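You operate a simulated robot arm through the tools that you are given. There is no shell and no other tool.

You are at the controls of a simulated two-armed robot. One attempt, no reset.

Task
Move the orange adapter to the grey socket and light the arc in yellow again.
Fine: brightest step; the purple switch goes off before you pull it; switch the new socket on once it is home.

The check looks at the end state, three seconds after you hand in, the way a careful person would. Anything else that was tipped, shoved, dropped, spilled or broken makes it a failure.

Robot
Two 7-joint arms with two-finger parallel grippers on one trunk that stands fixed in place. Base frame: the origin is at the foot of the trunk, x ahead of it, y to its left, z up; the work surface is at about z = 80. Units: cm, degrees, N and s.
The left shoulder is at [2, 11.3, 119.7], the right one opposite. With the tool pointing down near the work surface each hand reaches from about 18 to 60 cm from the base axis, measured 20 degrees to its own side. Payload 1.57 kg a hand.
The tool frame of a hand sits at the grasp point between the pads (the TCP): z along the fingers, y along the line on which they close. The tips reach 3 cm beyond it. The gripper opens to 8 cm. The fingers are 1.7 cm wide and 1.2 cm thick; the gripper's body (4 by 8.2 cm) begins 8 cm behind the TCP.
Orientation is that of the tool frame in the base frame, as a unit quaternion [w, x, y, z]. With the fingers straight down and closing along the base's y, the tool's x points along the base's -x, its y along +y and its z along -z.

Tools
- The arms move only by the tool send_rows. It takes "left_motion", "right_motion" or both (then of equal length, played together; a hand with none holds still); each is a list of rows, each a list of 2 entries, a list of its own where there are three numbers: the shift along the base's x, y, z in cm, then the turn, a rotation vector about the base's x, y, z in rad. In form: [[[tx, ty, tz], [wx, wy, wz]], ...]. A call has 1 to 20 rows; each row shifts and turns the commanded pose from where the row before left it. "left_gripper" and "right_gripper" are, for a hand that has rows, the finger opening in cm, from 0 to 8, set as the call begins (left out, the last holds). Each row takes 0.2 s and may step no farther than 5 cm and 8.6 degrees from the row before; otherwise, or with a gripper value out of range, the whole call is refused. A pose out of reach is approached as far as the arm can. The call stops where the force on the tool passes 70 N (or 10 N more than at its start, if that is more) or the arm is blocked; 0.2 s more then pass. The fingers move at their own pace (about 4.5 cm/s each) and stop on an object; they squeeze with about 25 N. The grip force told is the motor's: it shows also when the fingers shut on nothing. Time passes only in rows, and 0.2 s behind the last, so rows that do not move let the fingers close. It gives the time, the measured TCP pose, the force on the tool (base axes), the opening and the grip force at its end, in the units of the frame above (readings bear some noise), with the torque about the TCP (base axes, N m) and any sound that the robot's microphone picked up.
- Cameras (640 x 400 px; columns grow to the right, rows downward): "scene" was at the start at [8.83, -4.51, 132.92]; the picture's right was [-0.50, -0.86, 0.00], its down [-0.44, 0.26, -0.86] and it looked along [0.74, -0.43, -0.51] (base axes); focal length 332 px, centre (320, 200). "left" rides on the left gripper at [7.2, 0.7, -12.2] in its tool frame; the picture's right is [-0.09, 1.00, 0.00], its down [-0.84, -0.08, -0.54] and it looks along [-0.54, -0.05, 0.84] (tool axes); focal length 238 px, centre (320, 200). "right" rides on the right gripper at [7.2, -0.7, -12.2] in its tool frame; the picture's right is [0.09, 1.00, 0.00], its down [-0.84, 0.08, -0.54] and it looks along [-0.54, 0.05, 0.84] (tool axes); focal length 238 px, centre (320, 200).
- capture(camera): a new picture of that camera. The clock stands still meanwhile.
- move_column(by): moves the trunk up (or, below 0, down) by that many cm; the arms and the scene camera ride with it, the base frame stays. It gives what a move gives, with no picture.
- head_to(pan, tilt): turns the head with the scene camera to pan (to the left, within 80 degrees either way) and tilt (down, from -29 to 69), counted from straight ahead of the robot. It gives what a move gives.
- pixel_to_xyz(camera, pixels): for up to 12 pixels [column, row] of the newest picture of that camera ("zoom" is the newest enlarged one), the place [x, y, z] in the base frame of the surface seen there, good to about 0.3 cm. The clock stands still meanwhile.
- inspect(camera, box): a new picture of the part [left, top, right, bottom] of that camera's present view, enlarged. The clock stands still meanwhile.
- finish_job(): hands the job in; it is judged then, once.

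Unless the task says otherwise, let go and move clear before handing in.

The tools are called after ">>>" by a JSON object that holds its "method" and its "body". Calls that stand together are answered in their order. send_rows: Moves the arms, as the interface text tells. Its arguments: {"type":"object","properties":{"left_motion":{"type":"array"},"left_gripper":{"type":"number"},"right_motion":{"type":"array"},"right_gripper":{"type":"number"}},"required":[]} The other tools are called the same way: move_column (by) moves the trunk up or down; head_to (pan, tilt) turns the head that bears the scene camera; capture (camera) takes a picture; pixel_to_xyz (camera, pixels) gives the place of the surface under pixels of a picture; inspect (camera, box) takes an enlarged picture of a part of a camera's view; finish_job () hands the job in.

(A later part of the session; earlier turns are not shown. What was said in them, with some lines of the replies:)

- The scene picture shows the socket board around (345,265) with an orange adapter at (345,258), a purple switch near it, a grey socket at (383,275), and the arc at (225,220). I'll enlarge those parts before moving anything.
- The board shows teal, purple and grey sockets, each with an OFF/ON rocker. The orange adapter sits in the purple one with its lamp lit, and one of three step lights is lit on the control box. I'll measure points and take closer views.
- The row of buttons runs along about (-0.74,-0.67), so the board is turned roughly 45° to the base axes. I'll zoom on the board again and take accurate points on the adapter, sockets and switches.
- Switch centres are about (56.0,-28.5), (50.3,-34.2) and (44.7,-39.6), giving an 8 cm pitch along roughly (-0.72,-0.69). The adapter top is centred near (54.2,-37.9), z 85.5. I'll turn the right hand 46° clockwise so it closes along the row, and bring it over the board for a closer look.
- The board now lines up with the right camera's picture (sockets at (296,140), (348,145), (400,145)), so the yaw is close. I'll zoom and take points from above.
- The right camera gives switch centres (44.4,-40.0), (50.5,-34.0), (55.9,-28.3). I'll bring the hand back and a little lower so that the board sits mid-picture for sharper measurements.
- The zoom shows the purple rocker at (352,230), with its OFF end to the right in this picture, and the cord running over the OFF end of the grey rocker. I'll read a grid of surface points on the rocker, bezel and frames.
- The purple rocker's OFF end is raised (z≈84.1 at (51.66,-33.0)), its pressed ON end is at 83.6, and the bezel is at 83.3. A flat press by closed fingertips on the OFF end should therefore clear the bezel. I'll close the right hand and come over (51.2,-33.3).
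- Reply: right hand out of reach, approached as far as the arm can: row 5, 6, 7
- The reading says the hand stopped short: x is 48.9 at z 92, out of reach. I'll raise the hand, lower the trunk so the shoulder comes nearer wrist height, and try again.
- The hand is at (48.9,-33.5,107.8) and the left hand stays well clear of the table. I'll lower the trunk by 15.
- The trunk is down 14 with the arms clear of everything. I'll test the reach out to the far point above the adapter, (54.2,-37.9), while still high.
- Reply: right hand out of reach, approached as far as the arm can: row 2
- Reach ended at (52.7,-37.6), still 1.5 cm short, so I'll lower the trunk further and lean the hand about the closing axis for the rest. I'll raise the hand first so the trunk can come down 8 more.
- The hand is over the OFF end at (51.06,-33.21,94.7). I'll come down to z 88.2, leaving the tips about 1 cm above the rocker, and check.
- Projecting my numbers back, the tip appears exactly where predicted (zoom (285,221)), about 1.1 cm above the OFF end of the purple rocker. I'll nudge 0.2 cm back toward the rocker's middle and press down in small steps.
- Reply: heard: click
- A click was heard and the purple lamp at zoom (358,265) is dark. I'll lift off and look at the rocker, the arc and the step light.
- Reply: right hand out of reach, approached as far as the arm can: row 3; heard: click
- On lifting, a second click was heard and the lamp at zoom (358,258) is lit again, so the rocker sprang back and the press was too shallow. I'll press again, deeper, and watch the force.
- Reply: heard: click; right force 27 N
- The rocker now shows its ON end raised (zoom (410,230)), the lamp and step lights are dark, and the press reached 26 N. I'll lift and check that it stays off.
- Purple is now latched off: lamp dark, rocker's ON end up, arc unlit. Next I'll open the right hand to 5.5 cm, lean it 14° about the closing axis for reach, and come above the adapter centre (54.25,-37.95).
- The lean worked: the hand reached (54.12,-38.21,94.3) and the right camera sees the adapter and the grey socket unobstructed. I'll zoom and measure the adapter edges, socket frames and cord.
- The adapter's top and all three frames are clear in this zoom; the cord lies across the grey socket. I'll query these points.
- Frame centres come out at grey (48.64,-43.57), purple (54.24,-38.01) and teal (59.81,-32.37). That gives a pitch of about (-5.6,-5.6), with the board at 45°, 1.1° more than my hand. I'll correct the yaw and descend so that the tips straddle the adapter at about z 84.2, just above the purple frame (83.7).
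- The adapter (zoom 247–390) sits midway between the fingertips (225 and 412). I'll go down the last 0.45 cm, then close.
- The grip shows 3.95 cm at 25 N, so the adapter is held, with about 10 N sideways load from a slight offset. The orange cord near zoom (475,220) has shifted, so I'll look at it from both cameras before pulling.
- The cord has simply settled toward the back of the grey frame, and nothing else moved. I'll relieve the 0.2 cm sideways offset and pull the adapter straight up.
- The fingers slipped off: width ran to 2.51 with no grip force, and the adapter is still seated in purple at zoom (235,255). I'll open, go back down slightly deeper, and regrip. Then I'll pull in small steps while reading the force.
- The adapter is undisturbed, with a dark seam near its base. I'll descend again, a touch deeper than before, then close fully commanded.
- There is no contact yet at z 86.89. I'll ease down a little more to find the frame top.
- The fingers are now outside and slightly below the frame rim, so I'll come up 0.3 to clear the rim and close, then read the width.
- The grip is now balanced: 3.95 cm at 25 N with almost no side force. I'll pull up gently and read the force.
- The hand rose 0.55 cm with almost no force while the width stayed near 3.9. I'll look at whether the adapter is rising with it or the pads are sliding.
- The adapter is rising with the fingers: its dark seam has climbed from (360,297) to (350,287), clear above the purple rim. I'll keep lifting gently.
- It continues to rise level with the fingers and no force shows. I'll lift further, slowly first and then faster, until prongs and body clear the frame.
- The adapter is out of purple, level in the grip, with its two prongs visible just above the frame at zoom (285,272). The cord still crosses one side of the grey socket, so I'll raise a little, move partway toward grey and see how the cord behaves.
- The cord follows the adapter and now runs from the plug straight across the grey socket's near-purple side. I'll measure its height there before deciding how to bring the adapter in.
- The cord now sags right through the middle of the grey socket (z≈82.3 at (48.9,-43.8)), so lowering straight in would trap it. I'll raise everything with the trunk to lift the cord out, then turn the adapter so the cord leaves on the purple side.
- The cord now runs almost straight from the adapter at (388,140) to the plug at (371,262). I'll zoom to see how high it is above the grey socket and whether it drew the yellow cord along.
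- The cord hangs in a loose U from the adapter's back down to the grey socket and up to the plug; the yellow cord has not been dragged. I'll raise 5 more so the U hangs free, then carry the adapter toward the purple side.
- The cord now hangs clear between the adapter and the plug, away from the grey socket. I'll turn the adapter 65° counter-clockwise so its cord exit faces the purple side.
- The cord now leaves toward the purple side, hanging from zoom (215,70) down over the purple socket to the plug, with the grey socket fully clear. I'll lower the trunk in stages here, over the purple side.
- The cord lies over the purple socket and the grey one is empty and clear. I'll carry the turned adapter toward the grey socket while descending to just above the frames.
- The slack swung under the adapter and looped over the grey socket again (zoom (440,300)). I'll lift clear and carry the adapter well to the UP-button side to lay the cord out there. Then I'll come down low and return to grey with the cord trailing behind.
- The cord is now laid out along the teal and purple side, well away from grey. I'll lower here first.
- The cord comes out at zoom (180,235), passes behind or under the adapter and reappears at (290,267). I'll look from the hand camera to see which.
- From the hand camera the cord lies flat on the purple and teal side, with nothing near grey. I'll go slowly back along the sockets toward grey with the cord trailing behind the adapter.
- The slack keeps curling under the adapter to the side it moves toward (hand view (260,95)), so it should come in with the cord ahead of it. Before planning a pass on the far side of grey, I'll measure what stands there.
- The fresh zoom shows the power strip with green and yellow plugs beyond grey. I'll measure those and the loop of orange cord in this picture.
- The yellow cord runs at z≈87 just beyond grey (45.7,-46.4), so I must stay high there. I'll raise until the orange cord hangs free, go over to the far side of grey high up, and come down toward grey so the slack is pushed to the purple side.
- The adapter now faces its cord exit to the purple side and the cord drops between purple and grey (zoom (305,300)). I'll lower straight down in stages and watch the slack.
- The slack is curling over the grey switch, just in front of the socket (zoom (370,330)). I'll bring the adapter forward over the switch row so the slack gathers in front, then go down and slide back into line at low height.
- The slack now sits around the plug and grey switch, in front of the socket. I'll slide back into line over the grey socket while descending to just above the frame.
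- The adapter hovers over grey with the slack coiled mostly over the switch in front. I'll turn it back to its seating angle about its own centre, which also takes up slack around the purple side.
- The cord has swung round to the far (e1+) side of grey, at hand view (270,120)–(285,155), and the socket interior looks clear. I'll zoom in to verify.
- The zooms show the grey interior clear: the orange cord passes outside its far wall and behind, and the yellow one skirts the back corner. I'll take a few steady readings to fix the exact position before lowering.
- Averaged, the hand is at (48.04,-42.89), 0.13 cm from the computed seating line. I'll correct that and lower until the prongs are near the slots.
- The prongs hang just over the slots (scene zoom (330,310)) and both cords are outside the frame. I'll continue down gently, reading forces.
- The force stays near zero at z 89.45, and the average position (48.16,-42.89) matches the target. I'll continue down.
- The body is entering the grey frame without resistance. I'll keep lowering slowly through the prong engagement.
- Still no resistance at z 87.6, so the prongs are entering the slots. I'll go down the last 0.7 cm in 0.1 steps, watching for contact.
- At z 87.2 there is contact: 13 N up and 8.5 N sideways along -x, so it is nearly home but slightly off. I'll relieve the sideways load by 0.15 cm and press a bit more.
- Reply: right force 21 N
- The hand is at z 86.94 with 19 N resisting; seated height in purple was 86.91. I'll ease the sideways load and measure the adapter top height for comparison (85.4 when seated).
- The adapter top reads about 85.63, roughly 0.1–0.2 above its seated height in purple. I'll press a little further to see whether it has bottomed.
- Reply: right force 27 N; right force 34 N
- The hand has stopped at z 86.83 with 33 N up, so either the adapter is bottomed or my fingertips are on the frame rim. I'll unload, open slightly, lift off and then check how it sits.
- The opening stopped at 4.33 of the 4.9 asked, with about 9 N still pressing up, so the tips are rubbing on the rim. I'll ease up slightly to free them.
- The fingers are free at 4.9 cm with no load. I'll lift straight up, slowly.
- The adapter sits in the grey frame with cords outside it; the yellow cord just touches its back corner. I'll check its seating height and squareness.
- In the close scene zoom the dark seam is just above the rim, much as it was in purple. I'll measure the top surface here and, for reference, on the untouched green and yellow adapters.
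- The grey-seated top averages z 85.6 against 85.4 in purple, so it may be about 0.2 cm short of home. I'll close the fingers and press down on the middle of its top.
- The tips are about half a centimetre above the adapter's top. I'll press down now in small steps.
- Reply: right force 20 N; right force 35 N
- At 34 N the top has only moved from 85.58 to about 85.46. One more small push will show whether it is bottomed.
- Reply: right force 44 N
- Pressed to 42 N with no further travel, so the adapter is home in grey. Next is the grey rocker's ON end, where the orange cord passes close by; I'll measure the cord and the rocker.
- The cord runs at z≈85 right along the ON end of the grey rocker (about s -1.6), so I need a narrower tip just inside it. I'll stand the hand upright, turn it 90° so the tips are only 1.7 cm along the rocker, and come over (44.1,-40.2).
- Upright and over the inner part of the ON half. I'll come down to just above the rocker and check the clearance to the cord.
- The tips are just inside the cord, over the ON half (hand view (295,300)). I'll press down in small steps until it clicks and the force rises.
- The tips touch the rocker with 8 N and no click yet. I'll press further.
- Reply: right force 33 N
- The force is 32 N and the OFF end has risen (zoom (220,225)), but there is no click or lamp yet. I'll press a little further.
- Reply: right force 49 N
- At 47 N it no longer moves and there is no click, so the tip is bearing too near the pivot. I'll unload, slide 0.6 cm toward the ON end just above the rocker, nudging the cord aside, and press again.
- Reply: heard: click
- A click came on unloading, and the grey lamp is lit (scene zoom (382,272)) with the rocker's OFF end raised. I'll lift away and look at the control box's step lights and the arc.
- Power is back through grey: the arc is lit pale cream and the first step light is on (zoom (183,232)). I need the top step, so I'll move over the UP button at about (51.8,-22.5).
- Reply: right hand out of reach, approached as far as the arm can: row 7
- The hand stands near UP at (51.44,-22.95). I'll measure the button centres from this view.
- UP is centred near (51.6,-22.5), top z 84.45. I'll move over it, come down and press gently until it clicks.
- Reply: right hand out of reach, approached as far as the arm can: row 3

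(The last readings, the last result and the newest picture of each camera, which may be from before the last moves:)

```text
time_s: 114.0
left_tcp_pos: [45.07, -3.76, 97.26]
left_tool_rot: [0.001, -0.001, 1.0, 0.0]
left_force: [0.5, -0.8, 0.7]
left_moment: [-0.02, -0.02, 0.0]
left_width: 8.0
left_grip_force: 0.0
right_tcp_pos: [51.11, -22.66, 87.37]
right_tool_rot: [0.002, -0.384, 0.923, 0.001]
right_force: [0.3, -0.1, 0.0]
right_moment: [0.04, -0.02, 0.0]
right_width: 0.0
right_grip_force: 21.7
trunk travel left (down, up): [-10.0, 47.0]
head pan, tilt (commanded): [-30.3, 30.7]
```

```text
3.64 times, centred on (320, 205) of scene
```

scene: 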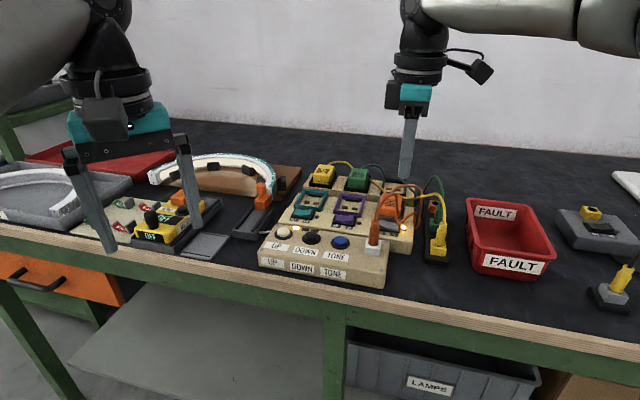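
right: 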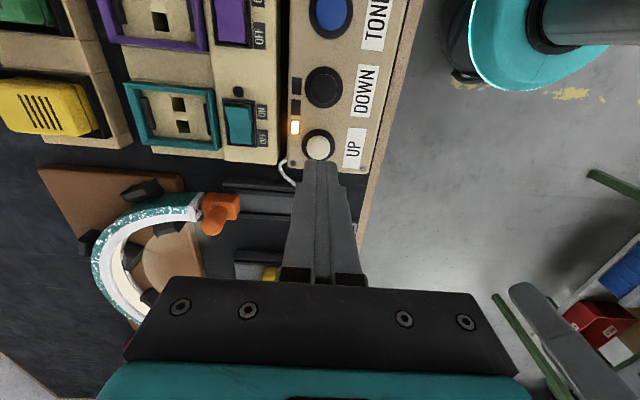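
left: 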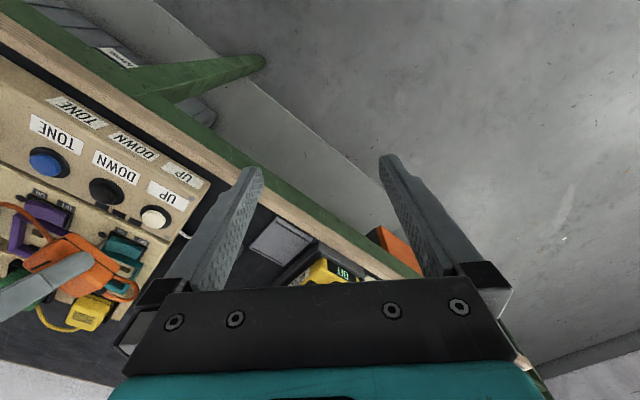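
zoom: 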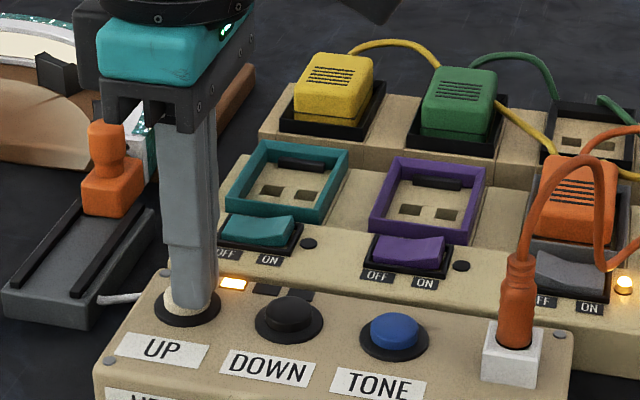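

The tips are on the UP cap at z 84.4, slightly off centre but well within it. I'll press on in small steps.

>>> {"method": "send_rows", "body": {"right_motion": [[[0, 0, -0.15], [0, 0, 0]], [[0, 0, -0.15], [0, 0, 0]], [[0, 0, 0], [0, 0, 0]]]}}

>>> {"method": "inspect", "body": {"camera": "scene", "box": [240, 150, 400, 260]}}

```text
time_s: 114.8
left_tcp_pos: [45.03, -3.77, 97.21]
left_tool_rot: [-0.001, -0.002, 1.0, 0.0]
left_force: [-0.3, -0.6, -0.1]
left_moment: [-0.01, 0.01, 0.02]
left_width: 8.03
left_grip_force: 0.1
right_tcp_pos: [50.99, -22.57, 87.09]
right_tool_rot: [0.002, -0.384, 0.923, 0.001]
right_force: [0.5, -0.1, 0.9]
right_moment: [-0.01, -0.02, 0.0]
right_width: 0.0
right_grip_force: 21.5
trunk travel left (down, up): [-10.0, 47.0]
head pan, tilt (commanded): [-30.3, 30.7]
```

```text
3.64 times, centred on (320, 205) of scene
```

zoom: 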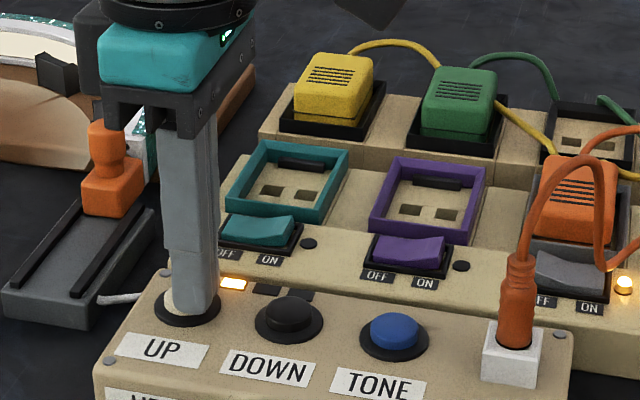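

No click yet at z 84.1. I'll continue down a little.

>>> {"method": "send_rows", "body": {"right_motion": [[[0, 0, -0.15], [0, 0, 0]], [[0, 0, 0], [0, 0, 0]]]}}

>>> {"method": "send_rows", "body": {"right_motion": [[[0, 0, -0.15], [0, 0, 0]], [[0, 0, 0], [0, 0, 0]]]}}

>>> {"method": "inspect", "body": {"camera": "scene", "box": [240, 150, 400, 260]}}

```text
time_s: 115.4
left_tcp_pos: [45.13, -3.83, 97.15]
left_tool_rot: [-0.001, -0.001, 1.0, -0.001]
left_force: [0.8, -0.2, -0.2]
left_moment: [-0.01, -0.01, 0.02]
left_width: 8.02
left_grip_force: 0.1
right_tcp_pos: [50.98, -22.63, 87.12]
right_tool_rot: [0.001, -0.383, 0.924, 0.0]
right_force: [0.7, 0.0, 1.8]
right_moment: [-0.02, -0.01, 0.02]
right_width: 0.0
right_grip_force: 21.8
right hand out of reach, approached as far as the arm can: row 1
trunk travel left (down, up): [-10.0, 47.0]
head pan, tilt (commanded): [-30.3, 30.7]
```

```text
time_s: 116.0
left_tcp_pos: [45.01, -3.84, 97.2]
left_tool_rot: [0.0, -0.001, 1.0, 0.0]
left_force: [-0.4, 0.6, -0.6]
left_moment: [-0.01, 0.0, -0.01]
left_width: 8.04
left_grip_force: 0.1
right_tcp_pos: [50.89, -22.59, 87.08]
right_tool_rot: [0.002, -0.384, 0.923, 0.0]
right_force: [1.6, -1.2, 1.6]
right_moment: [0.0, -0.06, -0.03]
right_width: 0.0
right_grip_force: 21.4
trunk travel left (down, up): [-10.0, 47.0]
head pan, tilt (commanded): [-30.3, 30.7]
heard: click
```

```text
3.64 times, centred on (320, 205) of scene
```

zoom: 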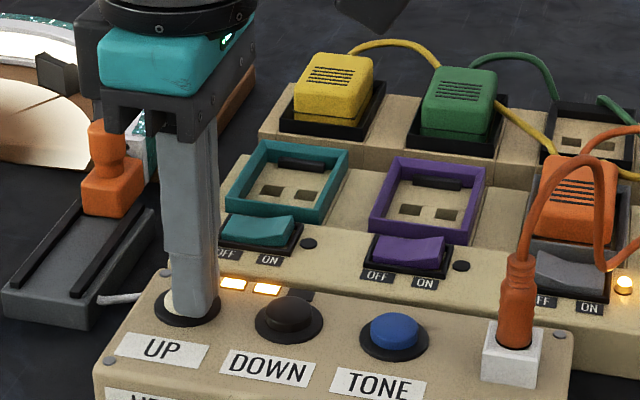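

A click, two step lights are lit and the arc is brighter. I'll release and press UP once more.

>>> {"method": "send_rows", "body": {"right_motion": [[[0, 0, 0.6], [0, 0, 0]], [[0.1, 0, 0.6], [0, 0, 0]], [[0, 0, 0], [0, 0, 0]]]}}

>>> {"method": "send_rows", "body": {"right_motion": [[[0, 0, -0.5], [0, 0, 0]], [[0, 0, -0.4], [0, 0, 0]], [[0, 0, -0.2], [0, 0, 0]], [[0, 0, 0], [0, 0, 0]]]}}

>>> {"method": "inspect", "body": {"camera": "scene", "box": [240, 150, 400, 260]}}

```text
time_s: 116.8
left_tcp_pos: [45.03, -3.81, 97.24]
left_tool_rot: [0.0, 0.0, 1.0, 0.0]
left_force: [-0.2, 0.4, -0.1]
left_moment: [0.02, -0.03, 0.02]
left_width: 7.99
left_grip_force: 0.1
right_tcp_pos: [51.18, -22.64, 88.14]
right_tool_rot: [0.001, -0.383, 0.924, 0.001]
right_force: [-0.5, 0.2, -0.3]
right_moment: [-0.01, -0.01, -0.02]
right_width: 0.0
right_grip_force: 20.8
trunk travel left (down, up): [-10.0, 47.0]
head pan, tilt (commanded): [-30.3, 30.7]
```

```text
time_s: 117.8
left_tcp_pos: [45.03, -3.88, 97.2]
left_tool_rot: [0.0, -0.001, 1.0, 0.0]
left_force: [0.0, -1.1, 0.3]
left_moment: [0.05, 0.0, -0.01]
left_width: 8.01
left_grip_force: 0.0
right_tcp_pos: [51.03, -22.67, 87.13]
right_tool_rot: [0.002, -0.384, 0.924, 0.0]
right_force: [-0.5, -0.2, 1.2]
right_moment: [-0.04, 0.01, 0.02]
right_width: 0.0
right_grip_force: 21.1
trunk travel left (down, up): [-10.0, 47.0]
head pan, tilt (commanded): [-30.3, 30.7]
```

```text
3.64 times, centred on (320, 205) of scene
```

zoom: 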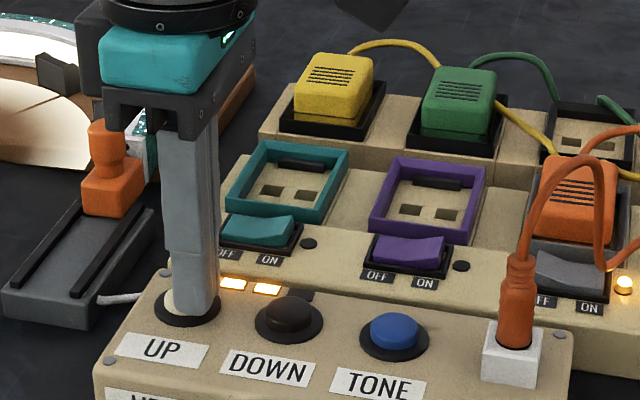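

No click yet at z 87.1, the cap is only partly down. I'll press a touch further.

>>> {"method": "send_rows", "body": {"right_motion": [[[-0.05, 0, -0.12], [0, 0, 0]], [[0, 0, 0], [0, 0, 0]]]}}

>>> {"method": "send_rows", "body": {"right_motion": [[[-0.05, 0, -0.1], [0, 0, 0]], [[0, 0, 0], [0, 0, 0]]]}}

>>> {"method": "inspect", "body": {"camera": "scene", "box": [240, 150, 400, 260]}}

```text
time_s: 118.4
left_tcp_pos: [44.97, -3.72, 97.12]
left_tool_rot: [0.0, -0.001, 1.0, -0.001]
left_force: [-0.2, 0.2, -0.1]
left_moment: [-0.03, 0.01, -0.03]
left_width: 8.01
left_grip_force: 0.1
right_tcp_pos: [50.89, -22.57, 86.99]
right_tool_rot: [0.001, -0.384, 0.923, 0.001]
right_force: [0.1, -1.1, 2.0]
right_moment: [0.02, -0.03, 0.01]
right_width: 0.0
right_grip_force: 21.1
trunk travel left (down, up): [-10.0, 47.0]
head pan, tilt (commanded): [-30.3, 30.7]
heard: click
```

```text
time_s: 119.0
left_tcp_pos: [45.05, -3.96, 97.14]
left_tool_rot: [0.0, 0.0, 1.0, 0.0]
left_force: [1.3, 0.4, -0.5]
left_moment: [0.01, -0.02, 0.02]
left_width: 8.0
left_grip_force: 0.2
right_tcp_pos: [50.91, -22.61, 87.0]
right_tool_rot: [0.002, -0.384, 0.924, 0.0]
right_force: [1.3, -0.3, 3.1]
right_moment: [0.02, -0.07, -0.01]
right_width: 0.0
right_grip_force: 21.2
trunk travel left (down, up): [-10.0, 47.0]
head pan, tilt (commanded): [-30.3, 30.7]
```

```text
3.64 times, centred on (320, 205) of scene
```

zoom: 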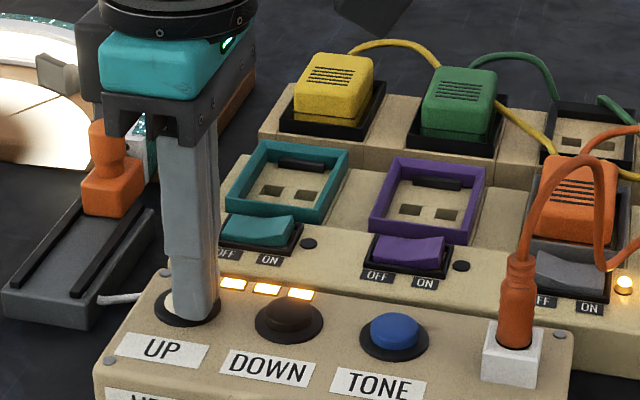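

All three step lights are lit (zoom (233,283)–(300,294)). I'll lift off and look at the arc's colour.

>>> {"method": "send_rows", "body": {"right_motion": [[[0, 0, 1], [0, 0, 0]], [[0, 0, 2.5], [0, 0, 0]], [[-0.5, -0.5, 2.5], [0, 0, 0]], [[-1.5, -1.5, 0], [0, 0, 0]], [[-2, -2, 0], [0, 0, 0]], [[0, 0, 0], [0, 0, 0]]]}}

>>> {"method": "inspect", "body": {"camera": "scene", "box": [130, 110, 300, 240]}}

>>> {"method": "inspect", "body": {"camera": "scene", "box": [240, 150, 400, 260]}}

```text
time_s: 120.4
left_tcp_pos: [45.13, -3.8, 97.22]
left_tool_rot: [0.0, -0.001, 1.0, 0.0]
left_force: [0.0, 0.3, -0.8]
left_moment: [0.06, -0.01, -0.02]
left_width: 8.01
left_grip_force: 0.0
right_tcp_pos: [46.98, -26.68, 92.84]
right_tool_rot: [0.001, -0.383, 0.924, 0.0]
right_force: [0.5, -0.2, -0.4]
right_moment: [0.01, -0.02, 0.02]
right_width: 0.0
right_grip_force: 21.7
trunk travel left (down, up): [-10.0, 47.0]
head pan, tilt (commanded): [-30.3, 30.7]
```

```text
3.08 times, centred on (215, 175) of scene
```

zoom: 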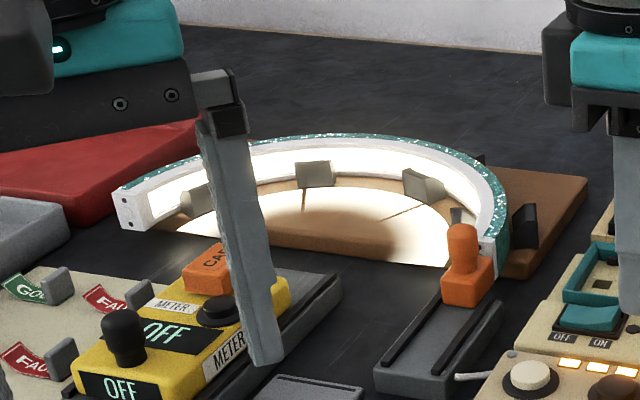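

```text
3.64 times, centred on (320, 205) of scene
```

zoom: 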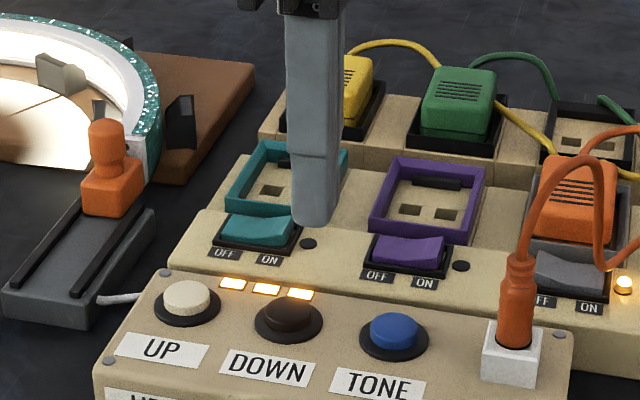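

The arc shows bright warm white, not yellow, at three lights. I'll press TONE at about (44.6,-29.4) once and look at the colour.

>>> {"method": "send_rows", "body": {"right_motion": [[[-1.2, -1.35, 0], [0, 0, 0]], [[-1.2, -1.35, 0], [0, 0, 0]], [[0, 0, -2], [0, 0, 0]], [[0, 0, -2], [0, 0, 0]], [[0, 0, -0.8], [0, 0, 0]], [[0, 0, 0], [0, 0, 0]]]}}

>>> {"method": "inspect", "body": {"camera": "scene", "box": [260, 150, 420, 260]}}

>>> {"method": "inspect", "body": {"camera": "right", "box": [240, 40, 420, 200]}}

```text
time_s: 121.8
left_tcp_pos: [44.99, -3.87, 97.26]
left_tool_rot: [0.0, -0.001, 1.0, 0.0]
left_force: [0.2, 0.1, -0.6]
left_moment: [-0.02, -0.04, -0.01]
left_width: 8.0
left_grip_force: 0.1
right_tcp_pos: [44.51, -29.24, 87.98]
right_tool_rot: [0.001, -0.383, 0.924, 0.001]
right_force: [0.2, -0.9, -0.2]
right_moment: [0.0, -0.01, 0.0]
right_width: 0.0
right_grip_force: 21.1
trunk travel left (down, up): [-10.0, 47.0]
head pan, tilt (commanded): [-30.3, 30.7]
```

```text
3.64 times, centred on (340, 205) of scene
```

zoom: 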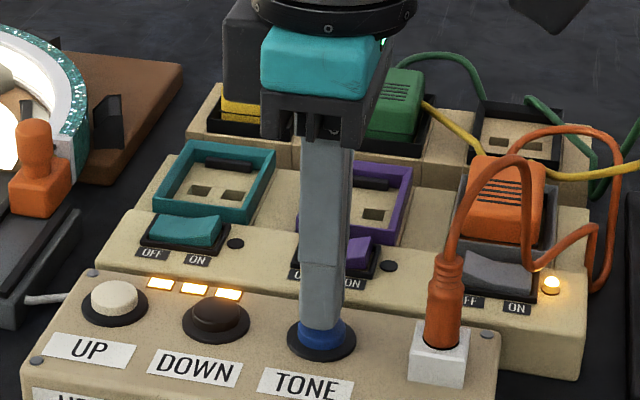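

```text
2.50 times, centred on (330, 120) of right
```

zoom: 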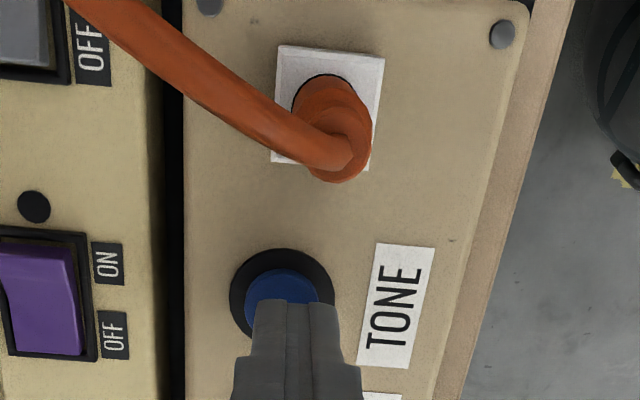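

The tips are over the blue TONE cap with the plug well clear. I'll press until a single click.

>>> {"method": "send_rows", "body": {"right_motion": [[[0, 0, -0.4], [0, 0, 0]], [[0, 0, -0.3], [0, 0, 0]], [[0, 0, -0.15], [0, 0, 0]], [[0, 0, 0], [0, 0, 0]]]}}

>>> {"method": "send_rows", "body": {"right_motion": [[[0, 0, -0.1], [0, 0, 0]], [[0, 0, 0], [0, 0, 0]]]}}

```text
time_s: 122.8
left_tcp_pos: [45.05, -3.85, 97.26]
left_tool_rot: [0.0, -0.001, 1.0, 0.0]
left_force: [-0.2, 0.7, -0.4]
left_moment: [-0.02, -0.01, -0.03]
left_width: 8.01
left_grip_force: 0.1
right_tcp_pos: [44.63, -29.3, 87.21]
right_tool_rot: [0.001, -0.383, 0.924, 0.0]
right_force: [0.1, -0.5, 1.4]
right_moment: [-0.03, -0.02, -0.01]
right_width: 0.01
right_grip_force: 21.3
trunk travel left (down, up): [-10.0, 47.0]
head pan, tilt (commanded): [-30.3, 30.7]
```

```text
time_s: 123.4
left_tcp_pos: [45.11, -3.94, 97.26]
left_tool_rot: [0.0, -0.001, 1.0, 0.0]
left_force: [-0.3, 0.6, 0.9]
left_moment: [0.01, -0.03, -0.02]
left_width: 8.0
left_grip_force: 0.0
right_tcp_pos: [44.62, -29.26, 87.06]
right_tool_rot: [0.001, -0.383, 0.924, 0.001]
right_force: [0.6, 1.1, 1.0]
right_moment: [0.04, 0.0, -0.01]
right_width: 0.03
right_grip_force: 20.9
trunk travel left (down, up): [-10.0, 47.0]
head pan, tilt (commanded): [-30.3, 30.7]
```

No click yet at z 87.06. One more small step.

>>> {"method": "send_rows", "body": {"right_motion": [[[0, 0, -0.1], [0, 0, 0]], [[0, 0, 0], [0, 0, 0]]]}}

>>> {"method": "inspect", "body": {"camera": "scene", "box": [130, 110, 300, 240]}}

```text
time_s: 124.0
left_tcp_pos: [45.08, -3.88, 97.16]
left_tool_rot: [0.0, -0.001, 1.0, 0.0]
left_force: [-0.3, -0.3, 0.0]
left_moment: [-0.04, 0.0, 0.0]
left_width: 8.02
left_grip_force: 0.0
right_tcp_pos: [44.53, -29.35, 86.97]
right_tool_rot: [0.0, -0.383, 0.924, 0.0]
right_force: [-0.1, 1.4, 2.9]
right_moment: [0.02, 0.03, 0.01]
right_width: 0.0
right_grip_force: 21.0
trunk travel left (down, up): [-10.0, 47.0]
head pan, tilt (commanded): [-30.3, 30.7]
heard: click
```

```text
3.08 times, centred on (215, 175) of scene
```

zoom: 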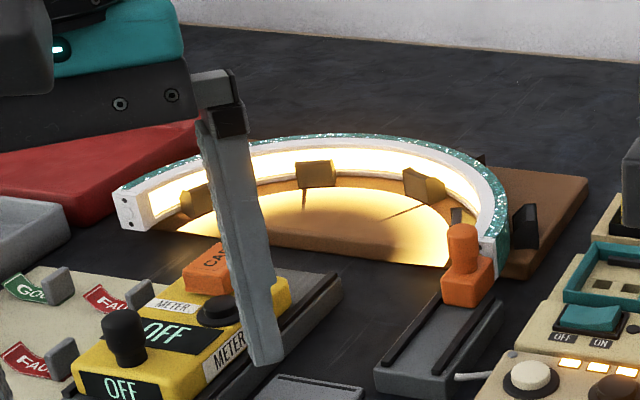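

A click, and the arc turned clearly yellow with three lights still on. I'll lift off and look closely at the colour in steady state.

>>> {"method": "send_rows", "body": {"right_motion": [[[0, 0, 0.8], [0, 0, 0]], [[0, 0, 0.8], [0, 0, 0]], [[0, 0, 0], [0, 0, 0]]]}}

>>> {"method": "inspect", "body": {"camera": "scene", "box": [170, 140, 290, 210]}}

>>> {"method": "inspect", "body": {"camera": "scene", "box": [260, 150, 420, 260]}}

```text
time_s: 124.8
left_tcp_pos: [44.93, -3.8, 97.17]
left_tool_rot: [0.0, 0.0, 1.0, 0.0]
left_force: [-0.4, -0.5, 0.3]
left_moment: [0.02, 0.04, -0.04]
left_width: 8.01
left_grip_force: 0.1
right_tcp_pos: [44.48, -29.32, 88.64]
right_tool_rot: [0.0, -0.383, 0.924, 0.001]
right_force: [0.0, 0.1, -0.7]
right_moment: [0.0, -0.05, 0.0]
right_width: 0.0
right_grip_force: 21.5
trunk travel left (down, up): [-10.0, 47.0]
head pan, tilt (commanded): [-30.3, 30.7]
```

```text
5.33 times, centred on (230, 175) of scene
```

zoom: 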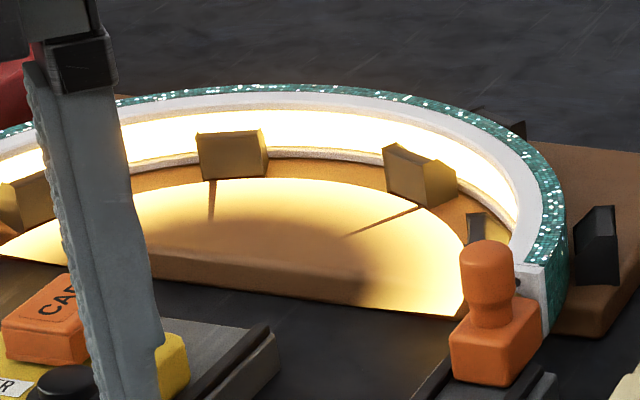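

```text
3.64 times, centred on (340, 205) of scene
```

zoom: 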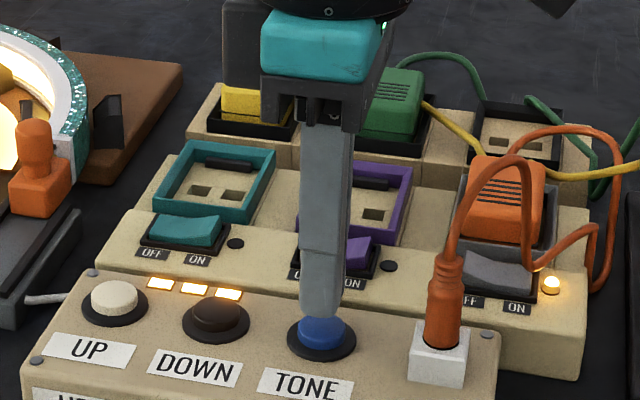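

The arc glows clearly yellow at three lights, and the grey lamp at zoom (551,283) is on. I'll lift the hand up and back, clear of everything, and check the whole bench.

>>> {"method": "send_rows", "body": {"right_motion": [[[0, 0, 3], [0, 0, 0]], [[0, 0, 4], [0, 0, 0]], [[0, 0, 4], [0, 0, 0]], [[-2, 0, 3], [0, 0, 0]], [[-3, -1, 0], [0, 0, 0]], [[-3, -1, 0], [0, 0, 0]], [[-2, -1, 0], [0, 0, 0]], [[0, 0, 0], [0, 0, 0]]]}}

>>> {"method": "capture", "body": {"camera": "scene"}}

>>> {"method": "inspect", "body": {"camera": "scene", "box": [250, 150, 450, 280]}}

>>> {"method": "inspect", "body": {"camera": "scene", "box": [360, 180, 430, 240]}}

```text
time_s: 126.6
left_tcp_pos: [45.09, -3.84, 97.3]
left_tool_rot: [0.001, -0.001, 1.0, 0.0]
left_force: [0.4, 0.9, 0.7]
left_moment: [-0.04, 0.02, -0.02]
left_width: 7.97
left_grip_force: 0.0
right_tcp_pos: [34.56, -32.3, 102.54]
right_tool_rot: [0.0, -0.384, 0.923, 0.0]
right_force: [-0.8, 0.4, -0.5]
right_moment: [0.04, -0.01, -0.02]
right_width: 0.0
right_grip_force: 21.5
trunk travel left (down, up): [-10.0, 47.0]
head pan, tilt (commanded): [-30.3, 30.7]
```

```text
taken
```

scene: 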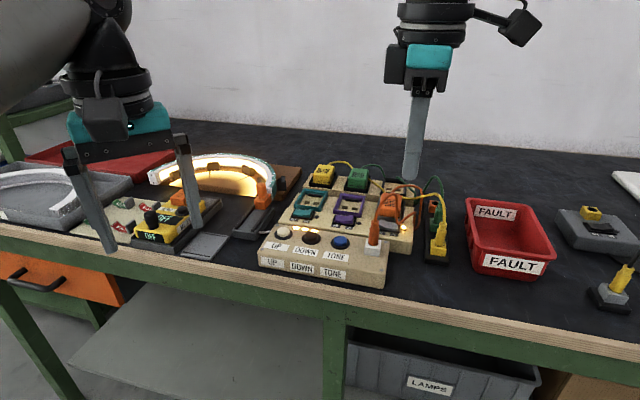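

```text
3.08 times, centred on (350, 215) of scene
```

zoom: 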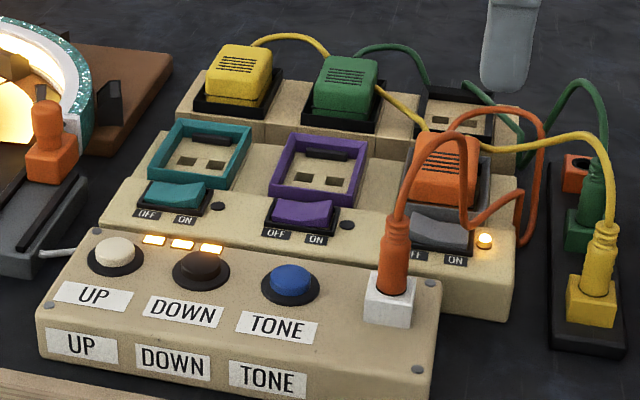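

```text
6.67 times, centred on (395, 210) of scene
```

zoom: 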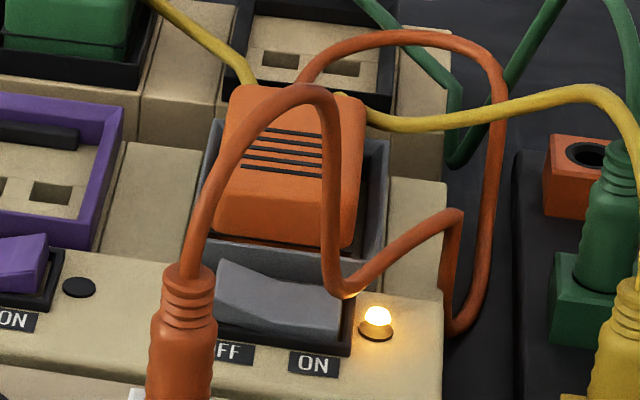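

Everything checks out in the last pictures:
- The orange adapter sits in grey with its lamp lit (zoom (378,320)).
- Purple is off and empty.
- All three step lights are on and the arc glows yellow.
- Nothing else has moved and both hands are clear.

I'm handing in.

>>> {"method": "finish_job", "body": {}}

```text
The job is handed in.
```

The orange adapter is now in the grey socket, and the arc is lit yellow at the brightest step, with all three step lights on.

- **Purple switch:** it went off before I pulled the adapter. My first press didn't latch and it sprang back on, so I pressed again. I checked it was off before pulling.
- **Adapter:** the first pull slipped off, but the second came out cleanly. I pressed it down in grey until it stopped moving. Its top measured about 0.1–0.2 cm higher than it had in purple, which is within measurement error, and it powers the lamp and arc.
- **Grey switch:** it went on after the adapter was in, and its lamp is lit.
- **Yellow:** the arc came back as warm white, and one press of TONE turned it yellow. I didn't try any further tones.
- **Cords:** the orange cord now loops around the far side of grey. The yellow cord lightly touches the adapter's back corner.

In the last pictures nothing else had moved, and both hands were clear.
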